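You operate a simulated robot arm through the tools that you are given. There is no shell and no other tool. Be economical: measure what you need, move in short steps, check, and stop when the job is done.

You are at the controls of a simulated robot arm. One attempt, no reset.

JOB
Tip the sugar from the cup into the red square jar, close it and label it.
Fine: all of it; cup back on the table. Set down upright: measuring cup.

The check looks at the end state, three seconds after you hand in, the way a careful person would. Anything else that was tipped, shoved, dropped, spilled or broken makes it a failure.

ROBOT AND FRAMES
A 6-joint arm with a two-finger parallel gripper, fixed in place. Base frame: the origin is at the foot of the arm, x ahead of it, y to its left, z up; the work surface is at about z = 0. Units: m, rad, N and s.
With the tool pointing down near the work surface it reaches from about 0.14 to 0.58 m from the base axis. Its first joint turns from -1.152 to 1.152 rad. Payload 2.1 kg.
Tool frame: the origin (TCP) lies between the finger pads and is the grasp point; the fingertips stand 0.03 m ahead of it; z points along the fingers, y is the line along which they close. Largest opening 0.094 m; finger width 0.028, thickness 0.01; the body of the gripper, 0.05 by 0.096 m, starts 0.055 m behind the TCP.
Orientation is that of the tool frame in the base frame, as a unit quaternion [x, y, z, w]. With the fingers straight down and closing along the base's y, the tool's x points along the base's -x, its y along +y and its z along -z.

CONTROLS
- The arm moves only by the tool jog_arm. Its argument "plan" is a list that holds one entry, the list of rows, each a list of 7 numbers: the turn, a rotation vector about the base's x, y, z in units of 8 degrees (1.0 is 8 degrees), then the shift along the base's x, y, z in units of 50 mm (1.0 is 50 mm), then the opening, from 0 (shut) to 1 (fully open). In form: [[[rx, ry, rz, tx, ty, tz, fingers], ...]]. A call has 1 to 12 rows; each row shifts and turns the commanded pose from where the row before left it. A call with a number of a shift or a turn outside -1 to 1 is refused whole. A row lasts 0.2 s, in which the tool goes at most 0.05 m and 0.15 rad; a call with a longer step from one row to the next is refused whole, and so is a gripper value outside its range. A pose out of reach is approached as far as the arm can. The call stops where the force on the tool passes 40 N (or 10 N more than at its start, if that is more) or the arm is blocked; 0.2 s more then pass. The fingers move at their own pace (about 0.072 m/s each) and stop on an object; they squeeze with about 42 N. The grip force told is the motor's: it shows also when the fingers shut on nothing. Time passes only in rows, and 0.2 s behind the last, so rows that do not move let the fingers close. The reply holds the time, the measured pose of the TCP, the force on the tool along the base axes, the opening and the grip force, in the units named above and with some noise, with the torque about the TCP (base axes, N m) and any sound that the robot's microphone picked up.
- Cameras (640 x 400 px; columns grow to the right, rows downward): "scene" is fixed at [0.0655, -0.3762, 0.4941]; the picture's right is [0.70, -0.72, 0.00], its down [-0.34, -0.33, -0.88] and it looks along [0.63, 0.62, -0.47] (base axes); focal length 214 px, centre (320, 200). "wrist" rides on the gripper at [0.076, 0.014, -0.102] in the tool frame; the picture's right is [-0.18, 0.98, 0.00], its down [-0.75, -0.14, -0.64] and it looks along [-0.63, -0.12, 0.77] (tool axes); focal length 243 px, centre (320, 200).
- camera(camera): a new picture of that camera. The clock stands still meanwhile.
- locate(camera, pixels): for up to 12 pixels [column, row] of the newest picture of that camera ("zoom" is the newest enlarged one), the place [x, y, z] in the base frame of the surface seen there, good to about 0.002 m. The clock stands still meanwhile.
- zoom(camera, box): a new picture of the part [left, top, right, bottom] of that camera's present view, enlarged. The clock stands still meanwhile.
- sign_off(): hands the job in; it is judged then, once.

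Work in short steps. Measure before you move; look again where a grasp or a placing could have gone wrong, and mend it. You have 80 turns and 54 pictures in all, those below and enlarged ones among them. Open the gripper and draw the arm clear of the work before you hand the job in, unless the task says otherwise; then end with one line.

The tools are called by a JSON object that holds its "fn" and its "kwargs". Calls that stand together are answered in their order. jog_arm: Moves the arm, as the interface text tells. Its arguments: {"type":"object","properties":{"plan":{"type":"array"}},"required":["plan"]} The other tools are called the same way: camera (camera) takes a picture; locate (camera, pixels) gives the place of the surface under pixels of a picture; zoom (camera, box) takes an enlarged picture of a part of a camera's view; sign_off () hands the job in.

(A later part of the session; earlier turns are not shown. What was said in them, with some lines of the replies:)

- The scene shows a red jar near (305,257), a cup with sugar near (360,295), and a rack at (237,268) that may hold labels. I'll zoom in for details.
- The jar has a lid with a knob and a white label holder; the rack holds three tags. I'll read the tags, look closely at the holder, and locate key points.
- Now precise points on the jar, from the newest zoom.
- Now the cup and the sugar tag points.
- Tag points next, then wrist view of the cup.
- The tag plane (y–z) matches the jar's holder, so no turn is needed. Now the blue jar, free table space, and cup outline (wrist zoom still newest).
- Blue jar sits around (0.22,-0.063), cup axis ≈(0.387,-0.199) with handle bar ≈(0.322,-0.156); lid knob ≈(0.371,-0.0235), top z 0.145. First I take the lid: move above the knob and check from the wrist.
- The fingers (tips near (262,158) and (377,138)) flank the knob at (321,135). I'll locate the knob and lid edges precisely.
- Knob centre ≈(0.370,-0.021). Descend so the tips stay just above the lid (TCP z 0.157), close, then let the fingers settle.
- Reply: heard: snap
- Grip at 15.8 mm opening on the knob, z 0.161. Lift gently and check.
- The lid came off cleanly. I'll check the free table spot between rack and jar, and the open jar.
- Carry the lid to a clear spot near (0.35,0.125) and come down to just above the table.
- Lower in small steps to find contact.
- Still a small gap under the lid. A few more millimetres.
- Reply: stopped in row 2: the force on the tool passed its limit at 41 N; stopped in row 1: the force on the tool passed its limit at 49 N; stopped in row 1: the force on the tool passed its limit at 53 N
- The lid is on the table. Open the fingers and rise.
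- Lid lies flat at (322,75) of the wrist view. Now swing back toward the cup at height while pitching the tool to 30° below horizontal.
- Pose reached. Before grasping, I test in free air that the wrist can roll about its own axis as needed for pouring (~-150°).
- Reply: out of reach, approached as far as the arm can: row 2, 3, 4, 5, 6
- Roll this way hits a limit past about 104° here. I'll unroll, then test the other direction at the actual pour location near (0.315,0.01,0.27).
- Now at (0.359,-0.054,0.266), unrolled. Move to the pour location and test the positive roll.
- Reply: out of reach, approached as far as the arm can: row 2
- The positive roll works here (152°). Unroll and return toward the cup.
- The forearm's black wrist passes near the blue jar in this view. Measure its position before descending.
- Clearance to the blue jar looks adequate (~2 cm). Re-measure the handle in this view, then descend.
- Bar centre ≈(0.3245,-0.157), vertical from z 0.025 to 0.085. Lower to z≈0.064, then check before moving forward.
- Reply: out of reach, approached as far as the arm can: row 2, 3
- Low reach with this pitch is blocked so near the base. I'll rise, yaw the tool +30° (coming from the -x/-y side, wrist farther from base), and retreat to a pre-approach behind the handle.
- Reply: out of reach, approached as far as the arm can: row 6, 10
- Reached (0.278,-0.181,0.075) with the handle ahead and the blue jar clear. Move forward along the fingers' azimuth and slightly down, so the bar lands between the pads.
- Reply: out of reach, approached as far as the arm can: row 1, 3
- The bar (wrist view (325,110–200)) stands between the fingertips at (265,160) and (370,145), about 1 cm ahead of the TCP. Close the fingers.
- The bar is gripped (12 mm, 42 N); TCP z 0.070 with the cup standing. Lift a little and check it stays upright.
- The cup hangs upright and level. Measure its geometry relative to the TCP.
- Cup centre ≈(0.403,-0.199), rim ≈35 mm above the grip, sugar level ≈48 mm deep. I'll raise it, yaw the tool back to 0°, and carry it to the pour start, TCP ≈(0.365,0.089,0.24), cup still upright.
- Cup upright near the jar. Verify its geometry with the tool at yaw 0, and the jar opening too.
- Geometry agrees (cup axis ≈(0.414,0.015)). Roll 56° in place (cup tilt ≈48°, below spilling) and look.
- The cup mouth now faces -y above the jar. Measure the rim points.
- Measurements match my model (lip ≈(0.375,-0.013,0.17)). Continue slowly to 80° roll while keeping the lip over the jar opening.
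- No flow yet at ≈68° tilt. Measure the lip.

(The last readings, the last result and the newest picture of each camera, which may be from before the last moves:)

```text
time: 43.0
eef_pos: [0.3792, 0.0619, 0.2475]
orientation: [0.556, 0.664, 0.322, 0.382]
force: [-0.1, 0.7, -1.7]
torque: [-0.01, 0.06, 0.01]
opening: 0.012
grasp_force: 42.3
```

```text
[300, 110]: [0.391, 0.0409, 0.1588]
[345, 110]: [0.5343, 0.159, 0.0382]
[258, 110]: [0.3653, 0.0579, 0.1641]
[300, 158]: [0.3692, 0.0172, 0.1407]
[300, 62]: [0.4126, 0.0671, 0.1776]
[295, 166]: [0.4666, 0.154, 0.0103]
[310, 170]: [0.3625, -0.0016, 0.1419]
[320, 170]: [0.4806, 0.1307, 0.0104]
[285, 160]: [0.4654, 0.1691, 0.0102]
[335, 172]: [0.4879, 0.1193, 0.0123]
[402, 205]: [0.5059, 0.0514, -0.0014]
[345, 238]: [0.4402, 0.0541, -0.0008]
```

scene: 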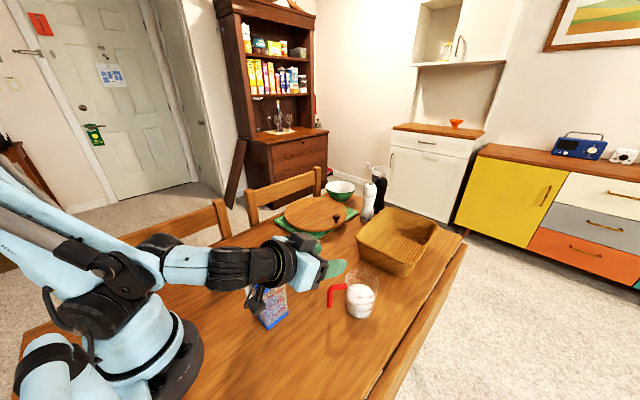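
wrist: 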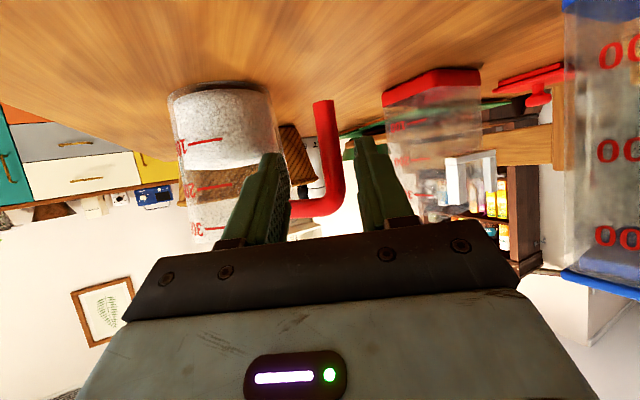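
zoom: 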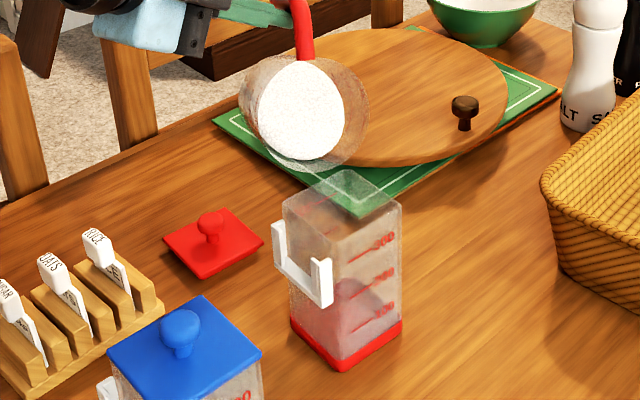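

Lip ≈(0.367,-0.013,0.146); I'll bias x by +5 mm and roll on to 100°.

{"fn": "jog_arm", "kwargs": {"plan": [[[0.433, 0, -0.25, 0.04, -0.12, 0.02, 0], [0.433, 0, -0.25, 0.04, -0.12, 0.02, 0], [0.433, 0, -0.25, 0.04, -0.12, 0.02, 0], [0, 0, 0, 0, 0, 0, 0]]]}}

{"fn": "zoom", "kwargs": {"camera": "scene", "box": [250, 190, 350, 290]}}

```text
time: 44.0
eef_pos: [0.3836, 0.0444, 0.2518]
orientation: [0.622, 0.602, 0.36, 0.347]
force: [-0.2, 0.7, -3.0]
torque: [-0.02, -0.01, -0.01]
opening: 0.0119
grasp_force: 41.8
```

```text
4.00 times, centred on (300, 240) of scene
```

zoom: 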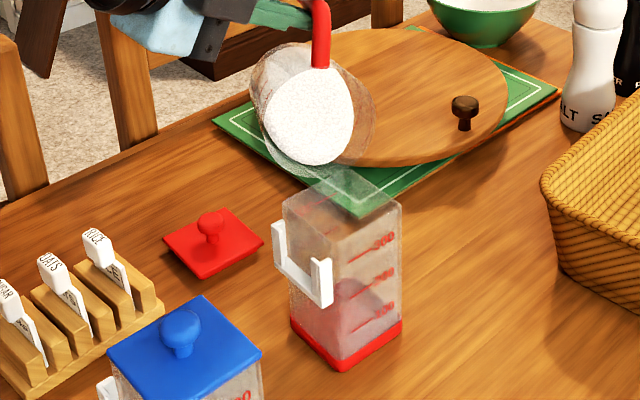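

The surface has begun to shift in the cup at ≈77° tilt; lip at about (313,178), jar opening centred at (341,205). Nudge toward +x/-y and continue slowly.

{"fn": "jog_arm", "kwargs": {"plan": [[[0.217, 0, -0.125, 0.045, -0.1, 0, 0], [0.217, 0, -0.125, 0.045, -0.1, 0, 0], [0.217, 0, -0.125, 0.045, -0.1, 0, 0], [0.217, 0, -0.125, 0.045, -0.1, 0, 0], [0, 0, 0, 0, 0, 0, 0]]]}}

{"fn": "zoom", "kwargs": {"camera": "scene", "box": [250, 190, 350, 290]}}

```text
time: 45.1
eef_pos: [0.3929, 0.0256, 0.2499]
orientation: [0.663, 0.557, 0.383, 0.321]
force: [0.2, 0.5, -2.5]
torque: [-0.04, 0.04, 0.01]
opening: 0.0118
grasp_force: 41.8
```

```text
4.00 times, centred on (300, 240) of scene
```

zoom: 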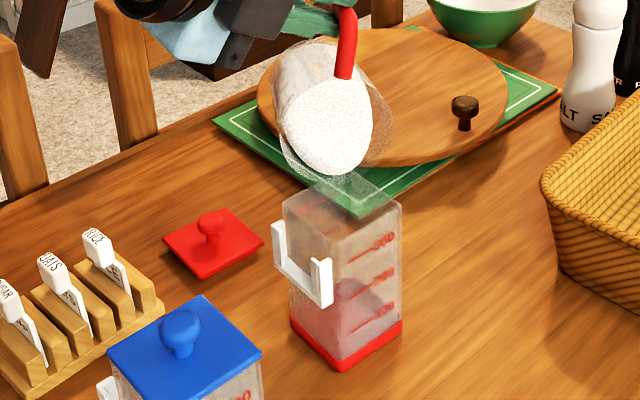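

Sugar is nearly at the lip (~(325,175)). Measure lip position.

{"fn": "locate", "kwargs": {"camera": "zoom", "pixels": [[325, 172], [325, 130], [300, 165], [310, 180], [325, 184], [292, 160], [350, 165], [372, 120], [340, 178], [282, 130]]}}

```text
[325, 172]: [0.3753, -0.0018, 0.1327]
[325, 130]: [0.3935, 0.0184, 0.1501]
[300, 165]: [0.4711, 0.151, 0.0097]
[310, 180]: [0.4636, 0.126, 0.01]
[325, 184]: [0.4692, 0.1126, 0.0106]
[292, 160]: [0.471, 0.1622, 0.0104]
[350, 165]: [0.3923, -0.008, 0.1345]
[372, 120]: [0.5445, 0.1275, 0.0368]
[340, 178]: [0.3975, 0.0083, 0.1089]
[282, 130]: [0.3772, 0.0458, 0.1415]
```

Sugar edge is ~1.5 cm from the lip at (0.378,-0.018,0.132). Continue 10° more with slow rows.

{"fn": "jog_arm", "kwargs": {"plan": [[[0.217, 0, -0.125, -0.01, -0.064, 0.01, 0], [0.217, 0, -0.125, -0.01, -0.064, 0.01, 0], [0.217, 0, -0.125, -0.01, -0.064, 0.01, 0], [0.217, 0, -0.125, -0.01, -0.064, 0.01, 0], [0.217, 0, -0.125, -0.01, -0.064, 0.01, 0], [0, 0, 0, 0, 0, 0, 0], [0, 0, 0, 0, 0, 0, 0]]]}}

{"fn": "zoom", "kwargs": {"camera": "scene", "box": [250, 190, 350, 290]}}

```text
time: 46.8
eef_pos: [0.3892, 0.0096, 0.2529]
orientation: [0.71, 0.497, 0.41, 0.284]
force: [0.2, 0.1, -0.6]
torque: [-0.06, 0.06, 0.0]
opening: 0.0119
grasp_force: 42.3
```

```text
4.00 times, centred on (300, 240) of scene
```

zoom: 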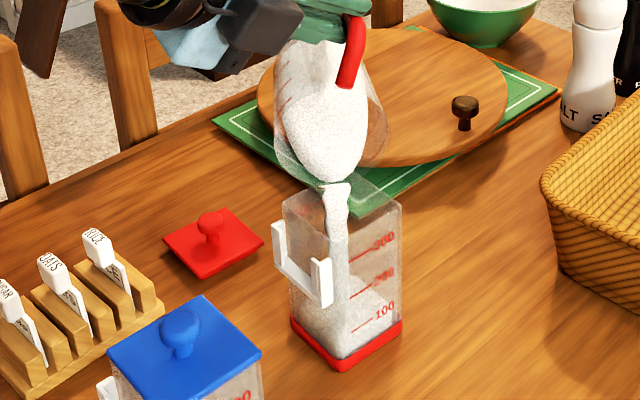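

A clean stream runs into the jar at (340,200). Continue the roll slowly with pauses, keeping the lip in place.

{"fn": "jog_arm", "kwargs": {"plan": [[[0, 0, 0, 0, 0, 0, 0], [0, 0, 0, 0, 0, 0, 0], [0.217, 0, -0.125, -0.01, -0.066, 0.01, 0], [0, 0, 0, 0, 0, 0, 0], [0.217, 0, -0.125, -0.01, -0.066, 0.01, 0], [0, 0, 0, 0, 0, 0, 0], [0.217, 0, -0.125, -0.01, -0.066, 0.01, 0], [0, 0, 0, 0, 0, 0, 0], [0.217, 0, -0.125, -0.01, -0.066, 0.01, 0], [0, 0, 0, 0, 0, 0, 0], [0.217, 0, -0.125, -0.01, -0.066, 0.01, 0], [0, 0, 0, 0, 0, 0, 0]]]}}

{"fn": "zoom", "kwargs": {"camera": "scene", "box": [250, 190, 350, 290]}}

```text
time: 49.4
eef_pos: [0.3864, -0.0077, 0.2559]
orientation: [0.75, 0.433, 0.434, 0.248]
force: [-0.2, 0.7, -0.6]
torque: [-0.07, 0.04, 0.03]
opening: 0.0119
grasp_force: 41.6
```

```text
4.00 times, centred on (300, 240) of scene
```

zoom: 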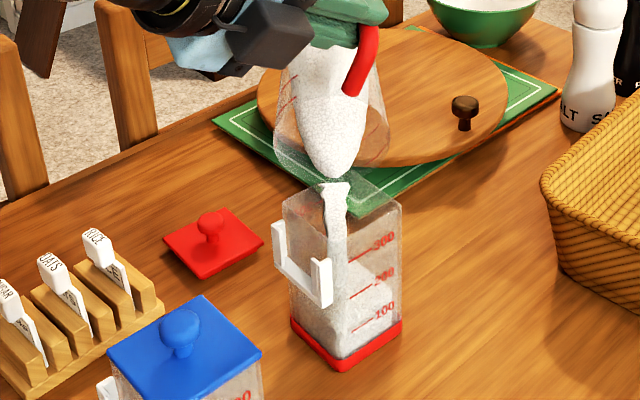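

Still a clean stream inside the opening. Continue from 120° toward 130°.

{"fn": "jog_arm", "kwargs": {"plan": [[[0.217, 0, -0.125, -0.008, -0.066, -0.003, 0], [0, 0, 0, 0, 0, 0, 0], [0.217, 0, -0.125, -0.008, -0.066, -0.003, 0], [0, 0, 0, 0, 0, 0, 0], [0.217, 0, -0.125, -0.008, -0.066, -0.003, 0], [0, 0, 0, 0, 0, 0, 0], [0.217, 0, -0.125, -0.008, -0.066, -0.003, 0], [0, 0, 0, 0, 0, 0, 0], [0.217, 0, -0.125, -0.008, -0.066, -0.003, 0], [0, 0, 0, 0, 0, 0, 0], [0, 0, 0, 0, 0, 0, 0]]]}}

{"fn": "zoom", "kwargs": {"camera": "scene", "box": [250, 190, 350, 290]}}

```text
time: 51.8
eef_pos: [0.3851, -0.0244, 0.2571]
orientation: [0.785, 0.366, 0.454, 0.21]
force: [0.6, 0.2, -0.2]
torque: [-0.06, 0.04, 0.0]
opening: 0.0117
grasp_force: 41.5
```

```text
4.00 times, centred on (300, 240) of scene
```

zoom: 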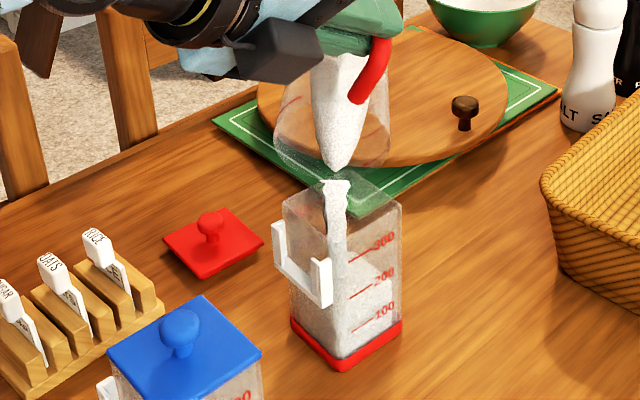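

Continue.

{"fn": "jog_arm", "kwargs": {"plan": [[[0.26, 0, -0.15, -0.01, -0.075, -0.005, 0], [0, 0, 0, 0, 0, 0, 0], [0.26, 0, -0.15, -0.01, -0.075, -0.005, 0], [0, 0, 0, 0, 0, 0, 0], [0.26, 0, -0.15, -0.01, -0.075, -0.01, 0], [0, 0, 0, 0, 0, 0, 0], [0.26, 0, -0.15, -0.012, -0.075, -0.012, 0], [0, 0, 0, 0, 0, 0, 0], [0.26, 0, -0.15, -0.012, -0.07, -0.012, 0], [0, 0, 0, 0, 0, 0, 0], [0.26, 0, -0.15, -0.012, -0.07, -0.012, 0], [0, 0, 0, 0, 0, 0, 0]]]}}

{"fn": "zoom", "kwargs": {"camera": "scene", "box": [250, 190, 350, 290]}}

```text
time: 54.4
eef_pos: [0.381, -0.0461, 0.2525]
orientation: [0.824, 0.264, 0.478, 0.152]
force: [0.6, 0.3, -0.3]
torque: [-0.06, 0.06, 0.02]
opening: 0.012
grasp_force: 41.9
```

```text
4.00 times, centred on (300, 240) of scene
```

zoom: 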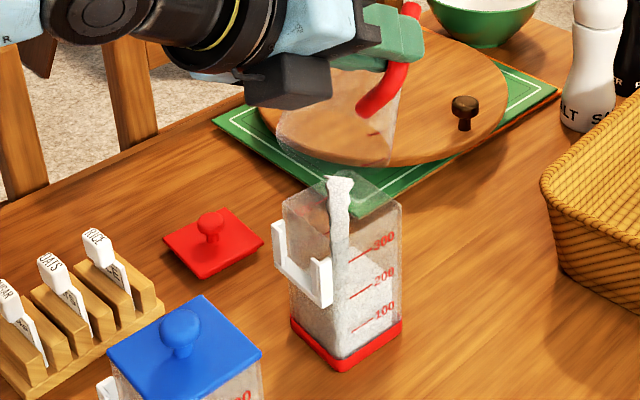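

Cup nearly empty; the last of the stream is falling. Roll a little more and wait.

{"fn": "jog_arm", "kwargs": {"plan": [[[0, 0, 0, 0, 0, 0, 0], [0, 0, 0, 0, 0, 0, 0], [0.26, 0, -0.15, -0.012, -0.07, -0.012, 0], [0, 0, 0, 0, 0, 0, 0], [0.26, 0, -0.15, -0.012, -0.07, -0.012, 0], [0, 0, 0, 0, 0, 0, 0], [0.26, 0, -0.15, -0.012, -0.07, -0.012, 0], [0, 0, 0, 0, 0, 0, 0], [0, 0, 0, 0, 0, 0, 0], [0, 0, 0, 0, 0, 0, 0], [0, 0, 0, 0, 0, 0, 0], [0, 0, 0, 0, 0, 0, 0]]]}}

{"fn": "zoom", "kwargs": {"camera": "scene", "box": [250, 190, 350, 290]}}

```text
time: 57.0
eef_pos: [0.3806, -0.0581, 0.2504]
orientation: [0.839, 0.213, 0.486, 0.122]
force: [-0.1, -0.7, -0.8]
torque: [-0.06, 0.05, -0.02]
opening: 0.0117
grasp_force: 41.6
```

```text
4.00 times, centred on (300, 240) of scene
```

zoom: 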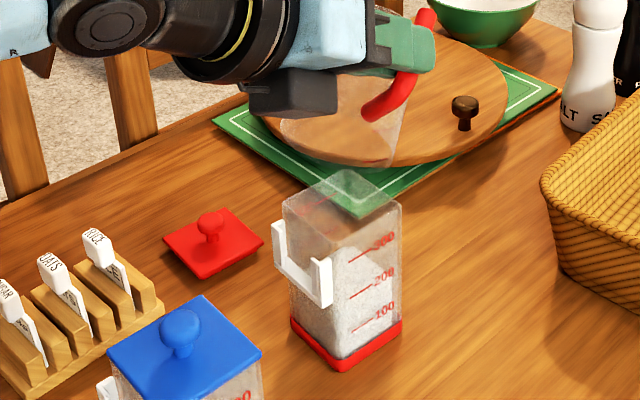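

The cup is empty and no spill is visible. Raise and unroll the cup.

{"fn": "jog_arm", "kwargs": {"plan": [[[0, 0, 0, 0, 0, 0.5, 0], [0, 0, 0, 0, 0, 0.7, 0], [-0.866, 0, 0.5, 0, 0, 0, 0], [-0.866, 0, 0.5, 0, 0, 0, 0], [-0.866, 0, 0.5, 0, 0, 0, 0], [-0.866, 0, 0.5, 0, 0, 0, 0], [-0.866, 0, 0.5, 0, 0, 0, 0], [-0.866, 0, 0.5, 0, 0, 0, 0], [-0.866, 0, 0.5, 0, 0, 0, 0], [-0.866, 0, 0.5, 0, 0, 0, 0], [-0.866, 0, 0.5, 0, 0, 0, 0], [-0.866, 0, 0.5, 0, 0, 0, 0]]]}}

{"fn": "jog_arm", "kwargs": {"plan": [[[-0.866, 0, 0.5, 0, 0, 0, 0], [-0.866, 0, 0.5, 0, 0, 0, 0], [-0.866, 0, 0.5, 0, 0, 0, 0], [-0.866, 0, 0.5, 0, 0, 0, 0], [-0.866, 0, 0.5, 0, 0, 0, 0], [-0.866, 0, 0.5, 0, 0, 0, 0], [-0.866, 0, 0.5, 0, 0, 0, 0], [-0.866, 0, 0.5, 0, 0, 0, 0], [-0.82, 0, 0.475, 0, 0, 0, 0], [0, 0, 0, 0, 0, 0, 0]]]}}

```text
time: 59.5
eef_pos: [0.3796, -0.0567, 0.311]
orientation: [0.506, 0.704, 0.292, 0.405]
force: [-0.2, 0.0, -1.2]
torque: [-0.01, 0.01, 0.01]
opening: 0.0117
grasp_force: 41.7
```

```text
time: 61.8
eef_pos: [0.3795, -0.0565, 0.3107]
orientation: [-0.001, 0.867, 0.0, 0.498]
force: [-0.3, 0.3, -1.2]
torque: [0.05, 0.04, 0.01]
opening: 0.0117
grasp_force: 42.3
```

Upright again. Yaw +30° and return above the cup's old spot.

{"fn": "jog_arm", "kwargs": {"plan": [[[0, 0, 0.625, -0.205, -0.372, 0, 0], [0, 0, 0.625, -0.205, -0.372, 0, 0], [0, 0, 0.625, -0.205, -0.372, 0, 0], [0, 0, 0.625, -0.205, -0.372, 0, 0], [0, 0, 0.625, -0.205, -0.372, 0, 0], [0, 0, 0.625, -0.205, -0.372, 0, 0], [0, 0, 0, 0, 0, -0.9, 0], [0, 0, 0, 0, 0, -0.9, 0], [0, 0, 0, 0, 0, -0.9, 0], [0, 0, 0, 0, 0, -0.9, 0], [0, 0, 0, 0, 0, -0.4, 0], [0, 0, 0, 0, 0, 0, 0]]]}}

{"fn": "zoom", "kwargs": {"camera": "scene", "box": [270, 220, 410, 330]}}

```text
time: 64.3
eef_pos: [0.3168, -0.1691, 0.1103]
orientation: [-0.223, 0.837, 0.128, 0.482]
force: [0.1, -0.1, -0.5]
torque: [0.05, 0.1, 0.01]
opening: 0.0115
grasp_force: 41.6
```

```text
3.64 times, centred on (340, 275) of scene
```

zoom: 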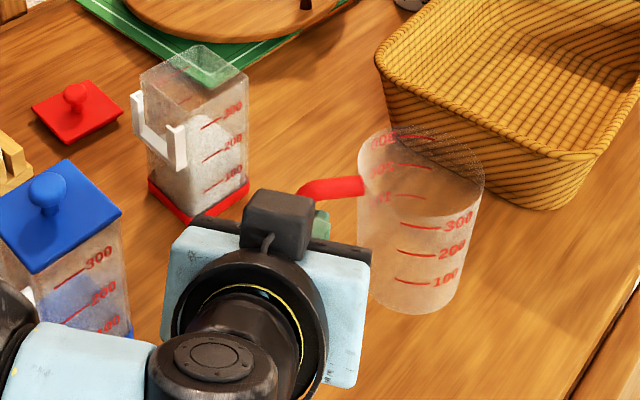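

Empty and upright. Lower gently to the original height.

{"fn": "jog_arm", "kwargs": {"plan": [[[0, 0, 0, 0.01, 0, -0.3, 0], [0, 0, 0, 0.01, 0, -0.25, 0], [0, 0, 0, 0, 0, -0.1, 0], [0, 0, 0, 0, 0, -0.1, 0], [0, 0, 0, 0, 0, -0.04, 0], [0, 0, 0, 0, 0, -0.03, 0], [0, 0, 0, 0, 0, 0, 0]]]}}

{"fn": "zoom", "kwargs": {"camera": "scene", "box": [310, 240, 410, 330]}}

```text
time: 66.0
eef_pos: [0.3196, -0.1683, 0.0688]
orientation: [-0.224, 0.837, 0.129, 0.483]
force: [-3.2, 1.7, 16.2]
torque: [0.12, -0.89, 0.15]
opening: 0.0116
grasp_force: 42.0
```

```text
4.44 times, centred on (360, 285) of scene
```

zoom: 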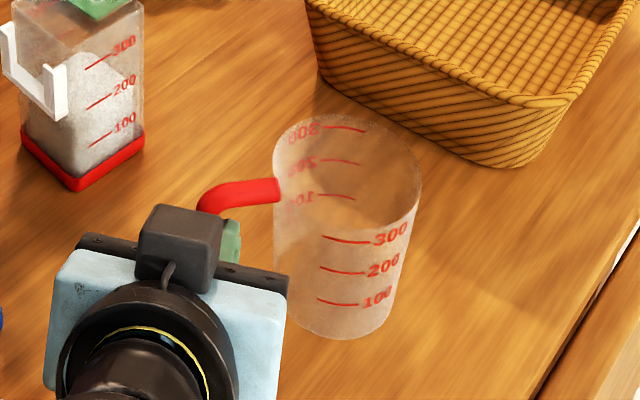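

Contact felt (16 N). Ease up about 1.5 mm, open the fingers, then back straight out along the approach.

{"fn": "jog_arm", "kwargs": {"plan": [[[0, 0, 0, 0, 0, 0.03, 0], [0, 0, 0, 0, 0, 0, 0.15], [0, 0, 0, 0, 0, 0, 0.3], [0, 0, 0, 0, 0, 0, 0.4], [0, 0, 0, 0, 0, 0, 0.4], [0, 0, 0, -0.26, -0.15, 0.05, 0.4], [0, 0, 0, -0.26, -0.15, 0.1, 0.4], [0, 0, 0, -0.26, -0.15, 0.1, 0.4], [0, 0, 0, 0, 0, 0, 0.4]]]}}

{"fn": "zoom", "kwargs": {"camera": "scene", "box": [290, 230, 410, 330]}}

```text
time: 68.0
eef_pos: [0.2834, -0.1904, 0.0824]
orientation: [-0.224, 0.837, 0.129, 0.482]
force: [-0.3, -0.2, -0.9]
torque: [-0.01, 0.01, 0.02]
opening: 0.0376
grasp_force: 0.1
out of reach, approached as far as the arm can: row 8
```

```text
4.00 times, centred on (350, 280) of scene
```

zoom: 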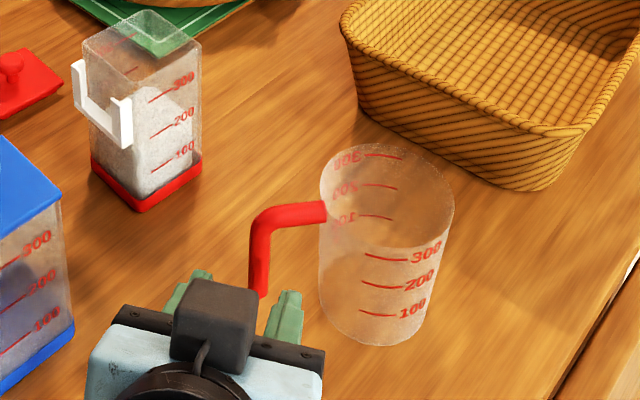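

The cup stands upright and free. Rise, and restore yaw.

{"fn": "jog_arm", "kwargs": {"plan": [[[0, 0, 0, 0, 0, 0.6, 0.4], [0, 0, 0, 0, 0, 0.9, 0.4], [0, 0, 0, 0, 0, 0.9, 0.4], [0, 0, 0, 0, 0, 0.9, 0.4], [0, 0, 0, 0.1, 0, 0.6, 0.4], [0, 0, -0.9375, 0.2, 0.2, 0, 0.4], [0, 0, -0.9375, 0.2, 0.3, 0, 0.4], [0, 0, -0.9375, 0.2, 0.3, 0, 0.4], [0, 0, -0.9375, 0.2, 0.3, 0, 0.4], [0, 0, 0, 0, 0, 0, 0.4]]]}}

{"fn": "jog_arm", "kwargs": {"plan": [[[0, 0.9375, 0, 0.05, 0.6, 0, 0.4], [0, 0.9375, 0, 0.05, 0.6, 0, 0.4], [0, 0.9375, 0, 0.05, 0.6, 0, 0.4], [0, 0.9375, 0, 0.05, 0.6, 0, 0.4], [0, 0.9375, 0, 0.05, 0.6, 0, 0.4], [0, 0.9375, 0, 0.05, 0.6, 0, 0.4], [0, 0.9375, 0, 0.05, 0.6, 0, 0.4], [0, 0.9375, 0, 0.05, 0.6, 0, 0.4], [0, 0, 0, 0, 0, 0, 0.4]]]}}

```text
time: 70.2
eef_pos: [0.3283, -0.1356, 0.2771]
orientation: [0.001, 0.867, 0.0, 0.498]
force: [-0.2, -0.5, -0.3]
torque: [0.03, 0.0, 0.03]
opening: 0.0377
grasp_force: 0.1
```

```text
time: 72.2
eef_pos: [0.3462, 0.1046, 0.2802]
orientation: [0.0, 1.0, -0.001, -0.003]
force: [0.2, 0.2, 0.2]
torque: [-0.03, 0.03, 0.01]
opening: 0.0378
grasp_force: 0.1
```

Tool down again. Go back to the lid at (0.3475,0.1229), descend to just above the earlier grasp height.

{"fn": "jog_arm", "kwargs": {"plan": [[[0, 0, 0, 0.03, 0.37, 0, 0.4], [0, 0, 0, 0, 0, -0.9, 0.4], [0, 0, 0, 0, 0, -0.9, 0.4], [0, 0, 0, 0, 0, -0.9, 0.4], [0, 0, 0, 0, 0, -0.9, 0.4], [0, 0, 0, 0, 0, -0.6, 0.4], [0, 0, 0, 0, 0, 0, 0.4]]]}}

{"fn": "zoom", "kwargs": {"camera": "scene", "box": [240, 210, 320, 280]}}

```text
time: 73.8
eef_pos: [0.3485, 0.124, 0.0681]
orientation: [0.001, 1.0, -0.001, -0.002]
force: [0.1, -0.2, 0.5]
torque: [0.01, 0.02, -0.02]
opening: 0.0373
grasp_force: 0.0
```

```text
5.71 times, centred on (280, 245) of scene
```

zoom: 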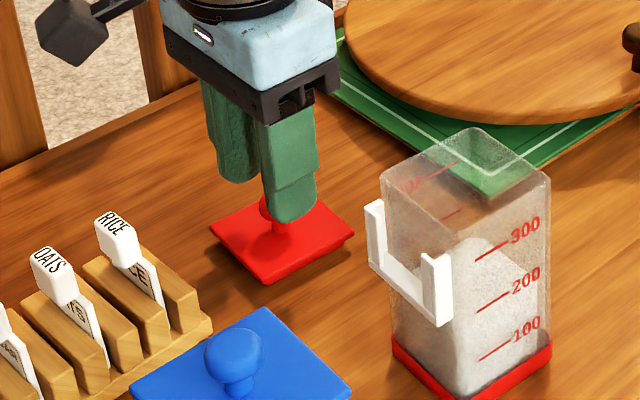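

Aligned over the knob. Lower 20 mm and grip.

{"fn": "jog_arm", "kwargs": {"plan": [[[0, 0, 0, -0.01, -0.01, -0.25, 0.4], [0, 0, 0, 0, 0, -0.15, 0.4], [0, 0, 0, 0, 0, 0, 0.2], [0, 0, 0, 0, 0, 0, 0], [0, 0, 0, 0, 0, 0, 0], [0, 0, 0, 0, 0, 0, 0]]]}}

```text
time: 75.2
eef_pos: [0.3481, 0.124, 0.0487]
orientation: [0.001, 1.0, -0.001, -0.002]
force: [-0.4, -0.5, 0.6]
torque: [0.0, 0.02, 0.01]
opening: 0.0176
grasp_force: 41.9
```

Knob gripped. Lift and carry back over the jar, stopping above it at z≈0.19.

{"fn": "jog_arm", "kwargs": {"plan": [[[0, 0, 0, 0, 0, 0.4, 0], [0, 0, 0, 0, 0, 0.9, 0], [0, 0, 0, 0, 0, 0.9, 0], [0, 0, 0, 0, 0, 0.9, 0], [0, 0, 0, 0, 0, 0.8, 0], [0, 0, 0, 0.1, -0.72, 0, 0], [0, 0, 0, 0.1, -0.72, 0, 0], [0, 0, 0, 0.1, -0.72, 0, 0], [0, 0, 0, 0.11, -0.73, 0, 0], [0, 0, 0, 0, 0, -0.6, 0], [0, 0, 0, 0, 0, -0.4, 0], [0, 0, 0, 0, 0, 0, 0]]]}}

{"fn": "zoom", "kwargs": {"camera": "scene", "box": [260, 200, 350, 280]}}

```text
time: 77.8
eef_pos: [0.3711, -0.0205, 0.1959]
orientation: [0.001, 1.0, -0.001, -0.002]
force: [0.2, -0.9, -0.4]
torque: [0.01, 0.02, 0.01]
opening: 0.0174
grasp_force: 41.9
```

```text
5.00 times, centred on (305, 240) of scene
```

zoom: 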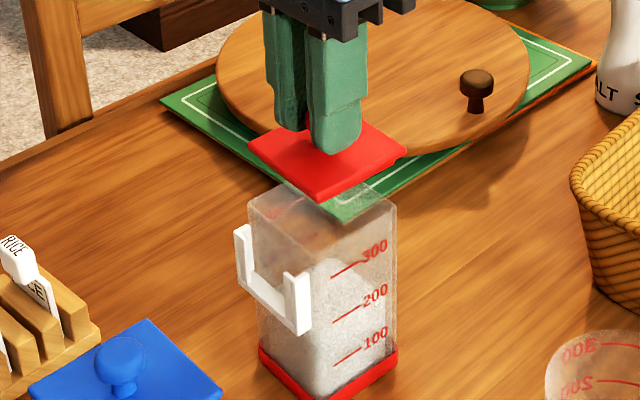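

The lid seems a bit toward +x. Measure the lid corners against the jar rim.

{"fn": "locate", "kwargs": {"camera": "zoom", "pixels": [[253, 150], [322, 196], [402, 152], [322, 250], [254, 225], [394, 225], [322, 380], [262, 352], [393, 352], [285, 175], [360, 177]]}}

```text
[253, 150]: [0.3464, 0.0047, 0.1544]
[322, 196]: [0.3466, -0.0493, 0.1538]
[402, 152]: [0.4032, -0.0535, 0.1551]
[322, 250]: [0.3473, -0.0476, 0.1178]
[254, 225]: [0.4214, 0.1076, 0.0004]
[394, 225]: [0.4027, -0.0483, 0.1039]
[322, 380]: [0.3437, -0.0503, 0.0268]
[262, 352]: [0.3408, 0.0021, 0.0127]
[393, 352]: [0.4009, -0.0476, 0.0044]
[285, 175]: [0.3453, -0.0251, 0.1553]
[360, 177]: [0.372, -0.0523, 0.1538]
```

Compared with its original seat the lid is +3.5 mm in x and 32 mm high. Correct x and descend to just above the seat.

{"fn": "jog_arm", "kwargs": {"plan": [[[0, 0, 0, -0.07, 0.006, 0, 0], [0, 0, 0, 0, 0, -0.2, 0], [0, 0, 0, 0, 0, -0.16, 0], [0, 0, 0, 0, 0, -0.08, 0], [0, 0, 0, 0, 0, 0, 0]]]}}

{"fn": "jog_arm", "kwargs": {"plan": [[[0, 0, 0, 0, 0, -0.06, 0], [0, 0, 0, 0, 0, -0.06, 0], [0, 0, 0, 0, 0, -0.04, 0], [0, 0, 0, 0, 0, 0, 0]]]}}

{"fn": "zoom", "kwargs": {"camera": "scene", "box": [270, 215, 340, 285]}}

```text
time: 79.0
eef_pos: [0.3671, -0.0216, 0.1732]
orientation: [0.001, 1.0, -0.001, -0.002]
force: [-0.4, -0.3, -0.4]
torque: [0.02, -0.05, -0.03]
opening: 0.0173
grasp_force: 42.5
```

```text
time: 80.0
eef_pos: [0.367, -0.0206, 0.1656]
orientation: [0.001, 1.0, -0.001, -0.002]
force: [-0.2, -0.2, -0.5]
torque: [-0.01, -0.04, 0.01]
opening: 0.0176
grasp_force: 42.3
```

```text
5.71 times, centred on (305, 250) of scene
```

zoom: 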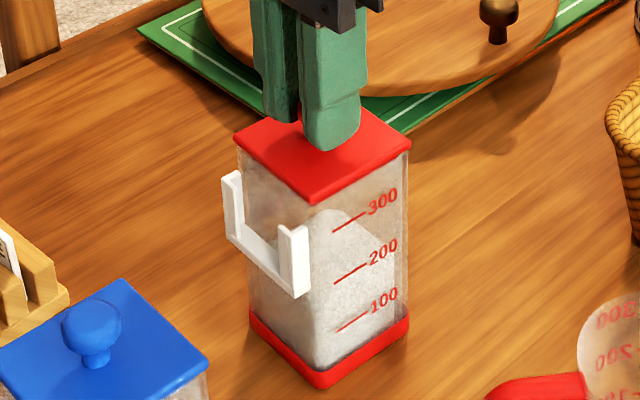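

The plug is going in without force. Press down in small steps until seated.

{"fn": "jog_arm", "kwargs": {"plan": [[[0, 0, 0, 0, 0, -0.03, 0], [0, 0, 0, 0, 0, -0.03, 0], [0, 0, 0, 0, 0, -0.03, 0], [0, 0, 0, 0, 0, 0, 0]]]}}

```text
time: 80.7
eef_pos: [0.3656, -0.0209, 0.1624]
orientation: [0.001, 1.0, -0.001, -0.002]
force: [0.3, -1.2, 8.2]
torque: [0.03, -0.01, 0.0]
opening: 0.017
grasp_force: 41.7
heard: snap
stopped in row 3: the force on the tool passed its limit at 46 N (the readings are from after the stop); the commanded pose is now the measured one
```

"Snap": the lid is seated. Release, rise, and go above the SUGAR tag.

{"fn": "jog_arm", "kwargs": {"plan": [[[0, 0, 0, 0, 0, 0, 0.2], [0, 0, 0, 0, 0, 0, 0.45], [0, 0, 0, 0, 0, 0, 0.45], [0, 0, 0, 0, 0, 0.8, 0.45], [0, 0, 0, 0, 0, 0.9, 0.45], [0, 0, 0, -0.71, 0.544, 0, 0.45], [0, 0, 0, -0.71, 0.544, 0, 0.45], [0, 0, 0, -0.71, 0.544, 0, 0.45], [0, 0, 0, -0.71, 0.544, 0, 0.45], [0, 0, 0, -0.71, 0.544, 0, 0.45], [0, 0, 0, 0, 0, -0.8, 0.45], [0, 0, 0, 0, 0, -0.8, 0.45]]]}}

{"fn": "camera", "kwargs": {"camera": "wrist"}}

{"fn": "zoom", "kwargs": {"camera": "scene", "box": [210, 215, 340, 300]}}

```text
time: 83.3
eef_pos: [0.1865, 0.1167, 0.166]
orientation: [0.002, 1.0, 0.0, -0.002]
force: [0.8, 0.2, -0.6]
torque: [-0.02, 0.0, -0.04]
opening: 0.0424
grasp_force: 0.0
```

```text
10 pictures are left
```

wrist: 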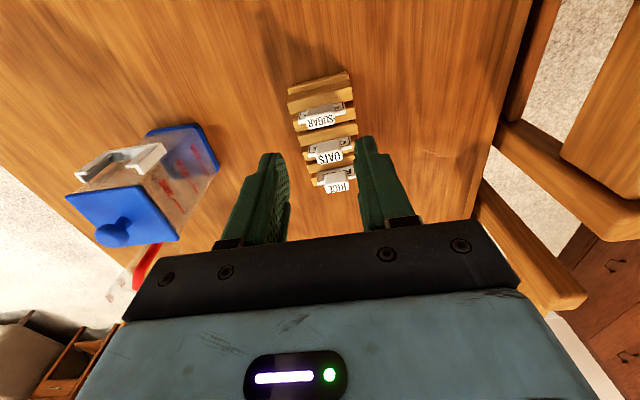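

```text
4.71 times, centred on (275, 258) of scene
```

zoom: 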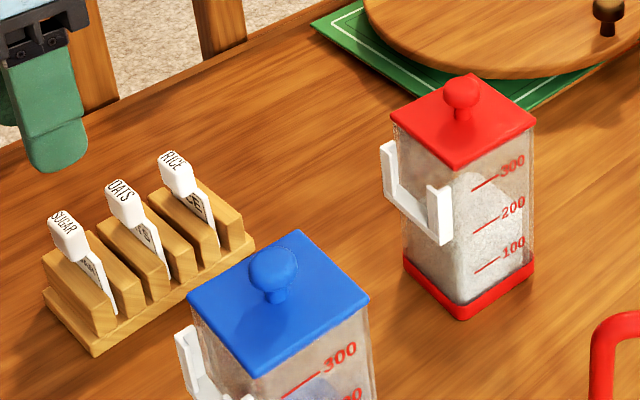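

Lid is neatly on. Locate the SUGAR cap edges in the wrist view and the holder in the zoom.

{"fn": "locate", "kwargs": {"camera": "wrist", "pixels": [[306, 121], [333, 115], [319, 112], [321, 125], [320, 118], [300, 112], [342, 106], [319, 105], [329, 152], [336, 180]]}}

{"fn": "locate", "kwargs": {"camera": "zoom", "pixels": [[387, 147], [437, 191], [440, 238], [386, 195], [412, 205], [394, 150], [446, 188], [410, 212], [50, 225], [82, 252], [65, 222], [430, 215]]}}

```text
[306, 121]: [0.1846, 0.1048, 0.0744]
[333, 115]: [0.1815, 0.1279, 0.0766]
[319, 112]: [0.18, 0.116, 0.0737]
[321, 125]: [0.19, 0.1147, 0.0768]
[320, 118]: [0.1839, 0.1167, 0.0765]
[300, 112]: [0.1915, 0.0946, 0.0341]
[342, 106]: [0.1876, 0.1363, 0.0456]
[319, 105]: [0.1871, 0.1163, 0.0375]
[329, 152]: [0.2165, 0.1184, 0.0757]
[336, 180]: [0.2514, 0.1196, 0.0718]
```

```text
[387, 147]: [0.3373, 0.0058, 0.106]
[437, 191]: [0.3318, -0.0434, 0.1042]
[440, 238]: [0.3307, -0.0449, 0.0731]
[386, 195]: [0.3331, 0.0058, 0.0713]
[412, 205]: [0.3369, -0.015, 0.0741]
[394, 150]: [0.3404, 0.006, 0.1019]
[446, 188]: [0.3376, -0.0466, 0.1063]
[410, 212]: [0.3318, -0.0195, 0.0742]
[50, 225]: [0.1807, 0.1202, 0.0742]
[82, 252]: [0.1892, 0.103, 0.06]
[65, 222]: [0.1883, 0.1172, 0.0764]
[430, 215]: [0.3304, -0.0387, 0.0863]
```

SUGAR cap: x 0.180–0.1905, y 0.104–0.128, top 0.0765; rack yaw ≈+2.5°, jar yaw ≈-1.7°. Turn +2.4°, descend to z 0.081 and close on the cap ends.

{"fn": "jog_arm", "kwargs": {"plan": [[[0, 0, 0.3, -0.01, -0.014, -0.5, 0.45], [0, 0, 0, 0, 0, -0.6, 0.45], [0, 0, 0, 0, 0, -0.4, 0.45], [0, 0, 0, 0, 0, -0.2, 0.45], [0, 0, 0, 0, 0, 0, 0.45]]]}}

{"fn": "zoom", "kwargs": {"camera": "scene", "box": [205, 225, 275, 295]}}

```text
time: 84.3
eef_pos: [0.1906, 0.1181, 0.0846]
orientation: [-0.021, 1.0, 0.001, -0.001]
force: [0.5, 0.6, 27.0]
torque: [0.64, -0.07, 0.03]
opening: 0.0428
grasp_force: 0.7
stopped in row 4: the force on the tool passed its limit at 80 N (the readings are from after the stop); the commanded pose is now the measured one
```

```text
5.71 times, centred on (240, 260) of scene
```

zoom: 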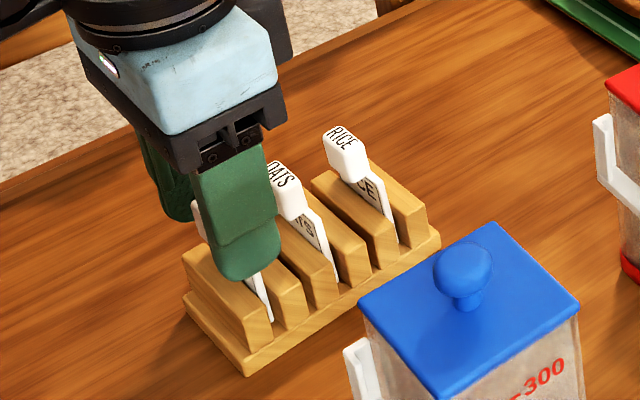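

A fingertip touched a shoulder of the tag's blade at z≈0.055. Raise, offset the fingers toward -x (so they later clear the jar lid), recentre y, and come down only to z≈0.088.

{"fn": "jog_arm", "kwargs": {"plan": [[[0, 0, 0, 0, 0, 0.3, 0.45], [0, 0, 0, -0.2, -0.03, 0, 0.45], [0, 0, 0, 0, 0, 0, 0.45]]]}}

{"fn": "zoom", "kwargs": {"camera": "wrist", "box": [230, 80, 410, 240]}}

```text
time: 85.1
eef_pos: [0.1791, 0.1161, 0.0977]
orientation: [-0.021, 1.0, 0.001, -0.002]
force: [-0.4, 0.1, -0.3]
torque: [0.02, 0.02, 0.04]
opening: 0.0424
grasp_force: 0.1
```

```text
2.50 times, centred on (320, 160) of wrist
```

zoom: 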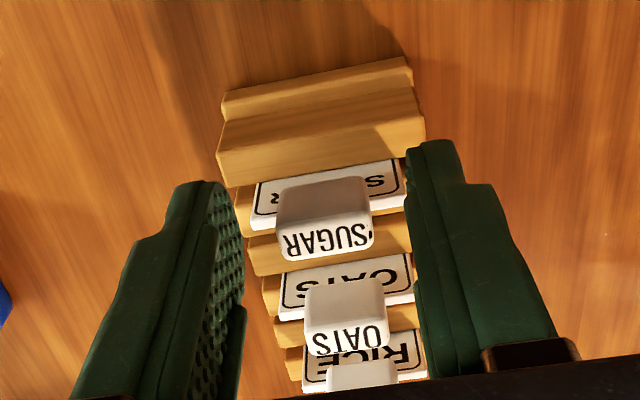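

Cap is centred between the fingers. Lower to z≈0.088 and close.

{"fn": "jog_arm", "kwargs": {"plan": [[[0, 0, 0, 0, 0, -0.19, 0.45], [0, 0, 0, 0, 0, 0, 0.3], [0, 0, 0, 0, 0, 0, 0.1], [0, 0, 0, 0, 0, 0, 0], [0, 0, 0, 0, 0, 0, 0]]]}}

{"fn": "jog_arm", "kwargs": {"plan": [[[0, 0, 0, 0, 0, 0.2, 0], [0, 0, 0, 0, 0, 0.5, 0], [0, 0, 0, 0, 0, 0.7, 0], [0, 0, 0, 0, 0, 0.9, 0], [0, 0, 0, 0, 0, 0.6, 0], [0, 0, 0, 0, 0, 0, 0]]]}}

{"fn": "zoom", "kwargs": {"camera": "scene", "box": [190, 180, 310, 290]}}

```text
time: 86.3
eef_pos: [0.1807, 0.1168, 0.0896]
orientation: [-0.021, 1.0, 0.001, -0.001]
force: [-0.3, 0.1, 0.6]
torque: [-0.01, 0.0, 0.01]
opening: 0.0219
grasp_force: 41.9
```

```text
time: 87.7
eef_pos: [0.1802, 0.1144, 0.2351]
orientation: [-0.021, 1.0, 0.002, -0.001]
force: [-0.3, 0.1, -0.5]
torque: [0.03, -0.03, -0.01]
opening: 0.022
grasp_force: 42.2
```

```text
3.64 times, centred on (250, 235) of scene
```

zoom: 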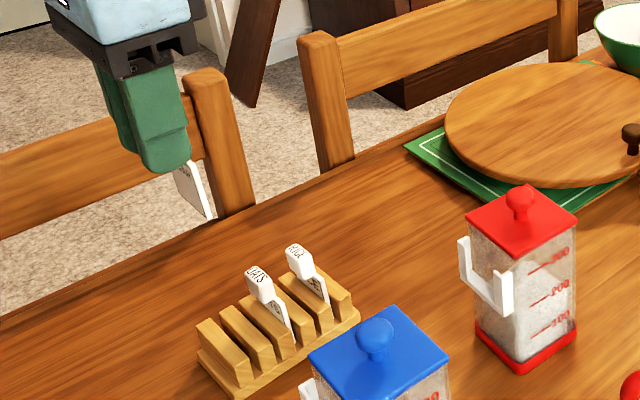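

The tag is held securely. Carry it over the holder (hover), with yaw corrected -4°.

{"fn": "jog_arm", "kwargs": {"plan": [[[0, 0, -0.1, 0.6, -0.538, 0, 0], [0, 0, -0.1, 0.6, -0.538, 0, 0], [0, 0, -0.1, 0.6, -0.538, 0, 0], [0, 0, -0.1, 0.6, -0.538, 0, 0], [0, 0, -0.1, 0.6, -0.538, 0, 0], [0, 0, 0, 0, 0, -0.3, 0], [0, 0, 0, 0, 0, 0, 0]]]}}

{"fn": "zoom", "kwargs": {"camera": "scene", "box": [275, 215, 335, 275]}}

```text
time: 89.3
eef_pos: [0.3311, -0.0194, 0.2189]
orientation: [0.014, 1.0, 0.001, -0.003]
force: [1.8, 0.4, -0.7]
torque: [-0.04, 0.0, 0.01]
opening: 0.0216
grasp_force: 42.7
```

```text
6.67 times, centred on (305, 245) of scene
```

zoom: 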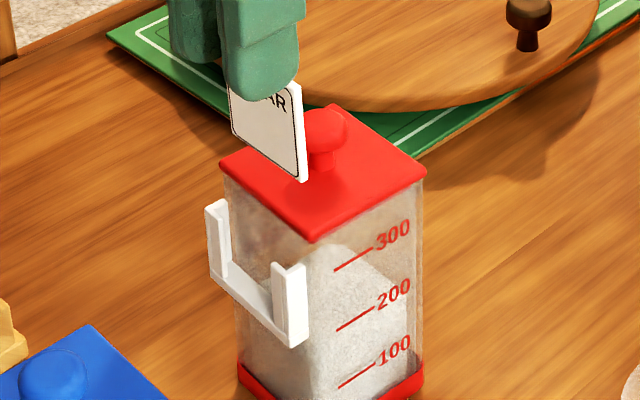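

Measure the blade against the holder slot.

{"fn": "locate", "kwargs": {"camera": "zoom", "pixels": [[296, 173], [236, 133], [304, 176], [268, 152], [279, 265], [298, 264], [304, 268], [211, 206], [224, 202], [248, 290], [262, 300], [290, 300]]}}

```text
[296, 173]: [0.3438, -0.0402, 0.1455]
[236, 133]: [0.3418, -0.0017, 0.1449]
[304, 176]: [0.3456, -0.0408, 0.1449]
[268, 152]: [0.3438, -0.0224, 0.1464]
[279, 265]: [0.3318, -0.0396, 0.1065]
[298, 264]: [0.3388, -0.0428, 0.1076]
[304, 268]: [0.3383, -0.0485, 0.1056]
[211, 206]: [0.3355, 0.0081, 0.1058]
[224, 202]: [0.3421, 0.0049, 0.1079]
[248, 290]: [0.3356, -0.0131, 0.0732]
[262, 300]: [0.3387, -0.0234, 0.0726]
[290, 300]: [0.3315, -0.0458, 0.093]
```

Blade: x≈0.344, y -0.041..-0.001, bottom z 0.144; it needs about -4.5° yaw and ~-5 mm in x. View the slot from the wrist to find its middle.

{"fn": "zoom", "kwargs": {"camera": "wrist", "box": [260, 40, 390, 170]}}

```text
3.08 times, centred on (325, 105) of wrist
```

zoom: 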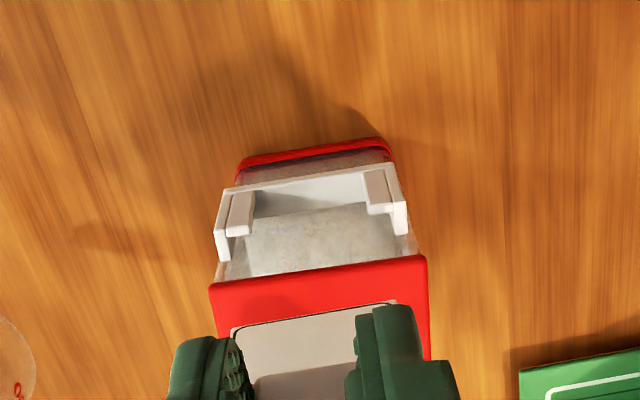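

Locate the lip tops, side-plate ends and jar wall.

{"fn": "locate", "kwargs": {"camera": "zoom", "pixels": [[240, 231], [232, 233], [219, 240], [225, 256], [381, 210], [400, 212], [403, 230], [320, 270], [250, 290], [400, 268], [240, 338], [340, 320]]}}

```text
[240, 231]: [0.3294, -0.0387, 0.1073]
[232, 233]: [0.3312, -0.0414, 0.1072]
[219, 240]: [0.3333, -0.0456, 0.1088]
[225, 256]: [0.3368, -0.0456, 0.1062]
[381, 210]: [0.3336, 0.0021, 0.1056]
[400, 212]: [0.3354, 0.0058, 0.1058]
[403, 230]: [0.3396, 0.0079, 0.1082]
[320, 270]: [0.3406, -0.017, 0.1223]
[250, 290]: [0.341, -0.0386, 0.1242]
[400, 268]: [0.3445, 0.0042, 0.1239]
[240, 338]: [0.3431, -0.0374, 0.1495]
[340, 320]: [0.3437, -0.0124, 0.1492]
```

Slot runs x≈0.334–0.340 at its middle (jar yaw ≈-4.5°). Shift -8 mm x, +2 mm y, turn -4°, and lower the blade to just above the holder.

{"fn": "jog_arm", "kwargs": {"plan": [[[0, 0, -0.25, -0.08, 0.02, 0, 0], [0, 0, -0.25, -0.08, 0.02, 0, 0], [0, 0, 0, 0, 0, -0.3, 0], [0, 0, 0, 0, 0, -0.32, 0], [0, 0, 0, 0, 0, 0, 0]]]}}

{"fn": "zoom", "kwargs": {"camera": "wrist", "box": [260, 50, 390, 170]}}

```text
time: 90.5
eef_pos: [0.3219, -0.0179, 0.1875]
orientation: [0.049, 0.999, 0.001, -0.001]
force: [-0.6, 0.3, -0.2]
torque: [-0.03, -0.02, 0.03]
opening: 0.0221
grasp_force: 42.1
```

```text
3.33 times, centred on (325, 110) of wrist
```

zoom: 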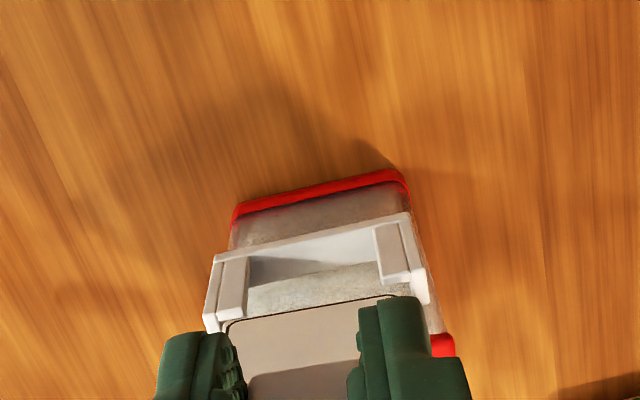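

Blade now nearly parallel to the holder (about 1.5° overturned). Locate blade edge and lips.

{"fn": "locate", "kwargs": {"camera": "zoom", "pixels": [[232, 332], [350, 310], [290, 320], [255, 326], [233, 314], [228, 300], [395, 277], [388, 270], [211, 318], [421, 295], [210, 325], [424, 303]]}}

```text
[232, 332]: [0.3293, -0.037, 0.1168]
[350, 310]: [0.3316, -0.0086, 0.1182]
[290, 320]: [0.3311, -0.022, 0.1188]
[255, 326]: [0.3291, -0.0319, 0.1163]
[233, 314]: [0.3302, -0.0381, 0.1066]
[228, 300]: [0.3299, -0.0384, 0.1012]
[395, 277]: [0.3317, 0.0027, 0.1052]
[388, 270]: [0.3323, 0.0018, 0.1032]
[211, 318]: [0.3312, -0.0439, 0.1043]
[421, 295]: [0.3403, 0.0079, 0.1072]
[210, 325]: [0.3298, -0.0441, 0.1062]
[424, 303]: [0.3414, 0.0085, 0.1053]
```

The blade face is flush with the lips (x 0.331); it must go 4 mm toward the jar. Shift +4 mm, +0.8° yaw, and lower ~16 mm gently.

{"fn": "jog_arm", "kwargs": {"plan": [[[0, 0, 0.1, 0.08, 0.01, 0, 0], [0, 0, 0, 0, 0, 0, 0], [0, 0, 0, 0, 0, -0.08, 0], [0, 0, 0, 0, 0, -0.08, 0], [0, 0, 0, 0, 0, -0.08, 0], [0, 0, 0, 0, 0, -0.08, 0], [0, 0, 0, 0, 0, 0, 0]]]}}

{"fn": "zoom", "kwargs": {"camera": "scene", "box": [275, 225, 325, 275]}}

```text
time: 92.1
eef_pos: [0.3256, -0.0164, 0.1714]
orientation: [0.042, 0.999, 0.0, -0.002]
force: [-0.3, -0.2, -0.3]
torque: [-0.02, 0.02, 0.0]
opening: 0.0218
grasp_force: 41.6
```

```text
8.00 times, centred on (300, 250) of scene
```

zoom: 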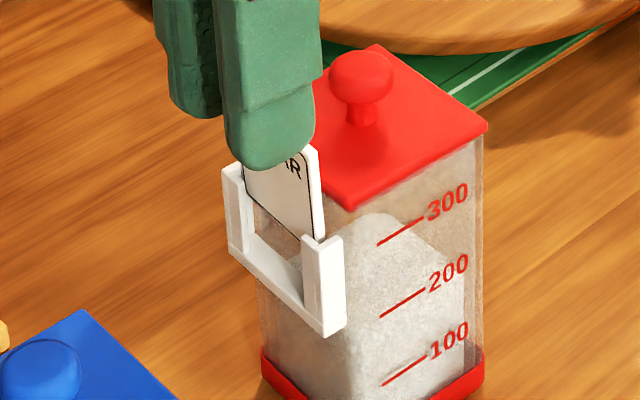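

The blade slid behind the lip of the post with no force. Continue down in small steps to the floor of the holder.

{"fn": "jog_arm", "kwargs": {"plan": [[[0, 0, 0, 0, 0, -0.06, 0], [0, 0, 0, 0, 0, -0.06, 0], [0, 0, 0, 0, 0, -0.06, 0], [0, 0, 0, 0, 0, -0.06, 0], [0, 0, 0, 0, 0, -0.06, 0], [0, 0, 0, 0, 0, -0.06, 0], [0, 0, 0, 0, 0, -0.06, 0], [0, 0, 0, 0, 0, -0.05, 0], [0, 0, 0, 0, 0, 0, 0]]]}}

```text
time: 94.1
eef_pos: [0.3275, -0.0163, 0.1518]
orientation: [0.043, 0.999, 0.001, -0.002]
force: [-0.7, 0.6, 14.1]
torque: [-0.05, -0.09, 0.03]
opening: 0.0217
grasp_force: 41.8
stopped in row 9: the force on the tool passed its limit at 42 N (the readings are from after the stop); the commanded pose is now the measured one
```

Firm contact at TCP z 0.152 – blade bottom ≈0.077, likely on the holder floor. Check before releasing.

{"fn": "zoom", "kwargs": {"camera": "scene", "box": [275, 225, 325, 275]}}

{"fn": "locate", "kwargs": {"camera": "zoom", "pixels": [[270, 200], [300, 215], [310, 180], [270, 235], [290, 255], [240, 180], [312, 260], [285, 180]]}}

```text
8.00 times, centred on (300, 250) of scene
```

zoom: 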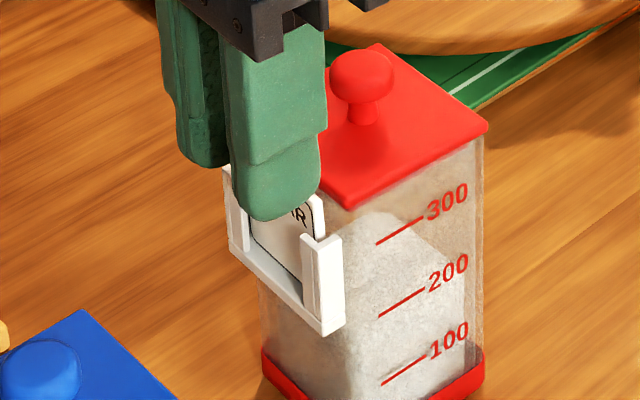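

```text
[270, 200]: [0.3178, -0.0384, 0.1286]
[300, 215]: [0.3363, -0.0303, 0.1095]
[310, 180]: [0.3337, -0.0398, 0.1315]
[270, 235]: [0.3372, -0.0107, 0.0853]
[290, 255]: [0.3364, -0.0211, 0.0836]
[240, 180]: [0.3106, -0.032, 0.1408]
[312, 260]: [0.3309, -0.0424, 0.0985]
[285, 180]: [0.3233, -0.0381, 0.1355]
```

The blade sits behind both post lips, down to the holder floor. Relax slightly, open, rise straight up and draw clear.

{"fn": "jog_arm", "kwargs": {"plan": [[[0, 0, 0, 0, 0, 0.02, 0], [0, 0, 0, 0, 0, 0, 0.1], [0, 0, 0, 0, 0, 0, 0.25], [0, 0, 0, 0, 0, 0, 0.4], [0, 0, 0, 0, 0, 0, 0.4], [0, 0, 0, 0, 0, 0.3, 0.4], [0, 0, 0, 0, 0, 0.7, 0.4], [0, 0, 0, 0, 0, 0.9, 0.4], [0, 0, 0, -0.2, 0, 0.9, 0.4], [0, 0, 0, -0.3, 0.4, 0.7, 0.4], [0, 0, 0, -0.3, 0.6, 0.3, 0.4], [0, 0, 0, 0, 0, 0, 0.4]]]}}

{"fn": "zoom", "kwargs": {"camera": "scene", "box": [215, 215, 395, 327]}}

```text
time: 96.7
eef_pos: [0.2847, 0.0348, 0.3435]
orientation: [0.042, 0.999, 0.002, -0.002]
force: [-0.2, -0.3, 0.1]
torque: [-0.02, 0.02, -0.04]
opening: 0.0374
grasp_force: 0.1
```

```text
3.56 times, centred on (305, 271) of scene
```

zoom: 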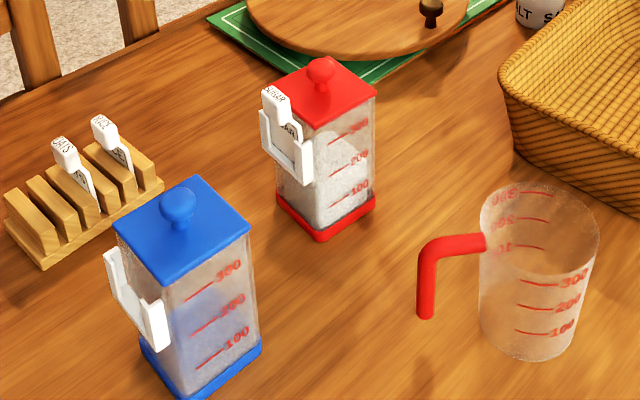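

The sugar is in the red jar, with the lid on and the SUGAR tag in its holder. The empty cup stands upright on the table, nothing is spilled, and the arm is clear, so I hand in.

{"fn": "sign_off", "kwargs": {}}

```text
The job is handed in.
```

The sugar is in the red jar with no spill visible, the lid is snapped on, the SUGAR tag is in its holder, and the empty cup stands upright on the table.
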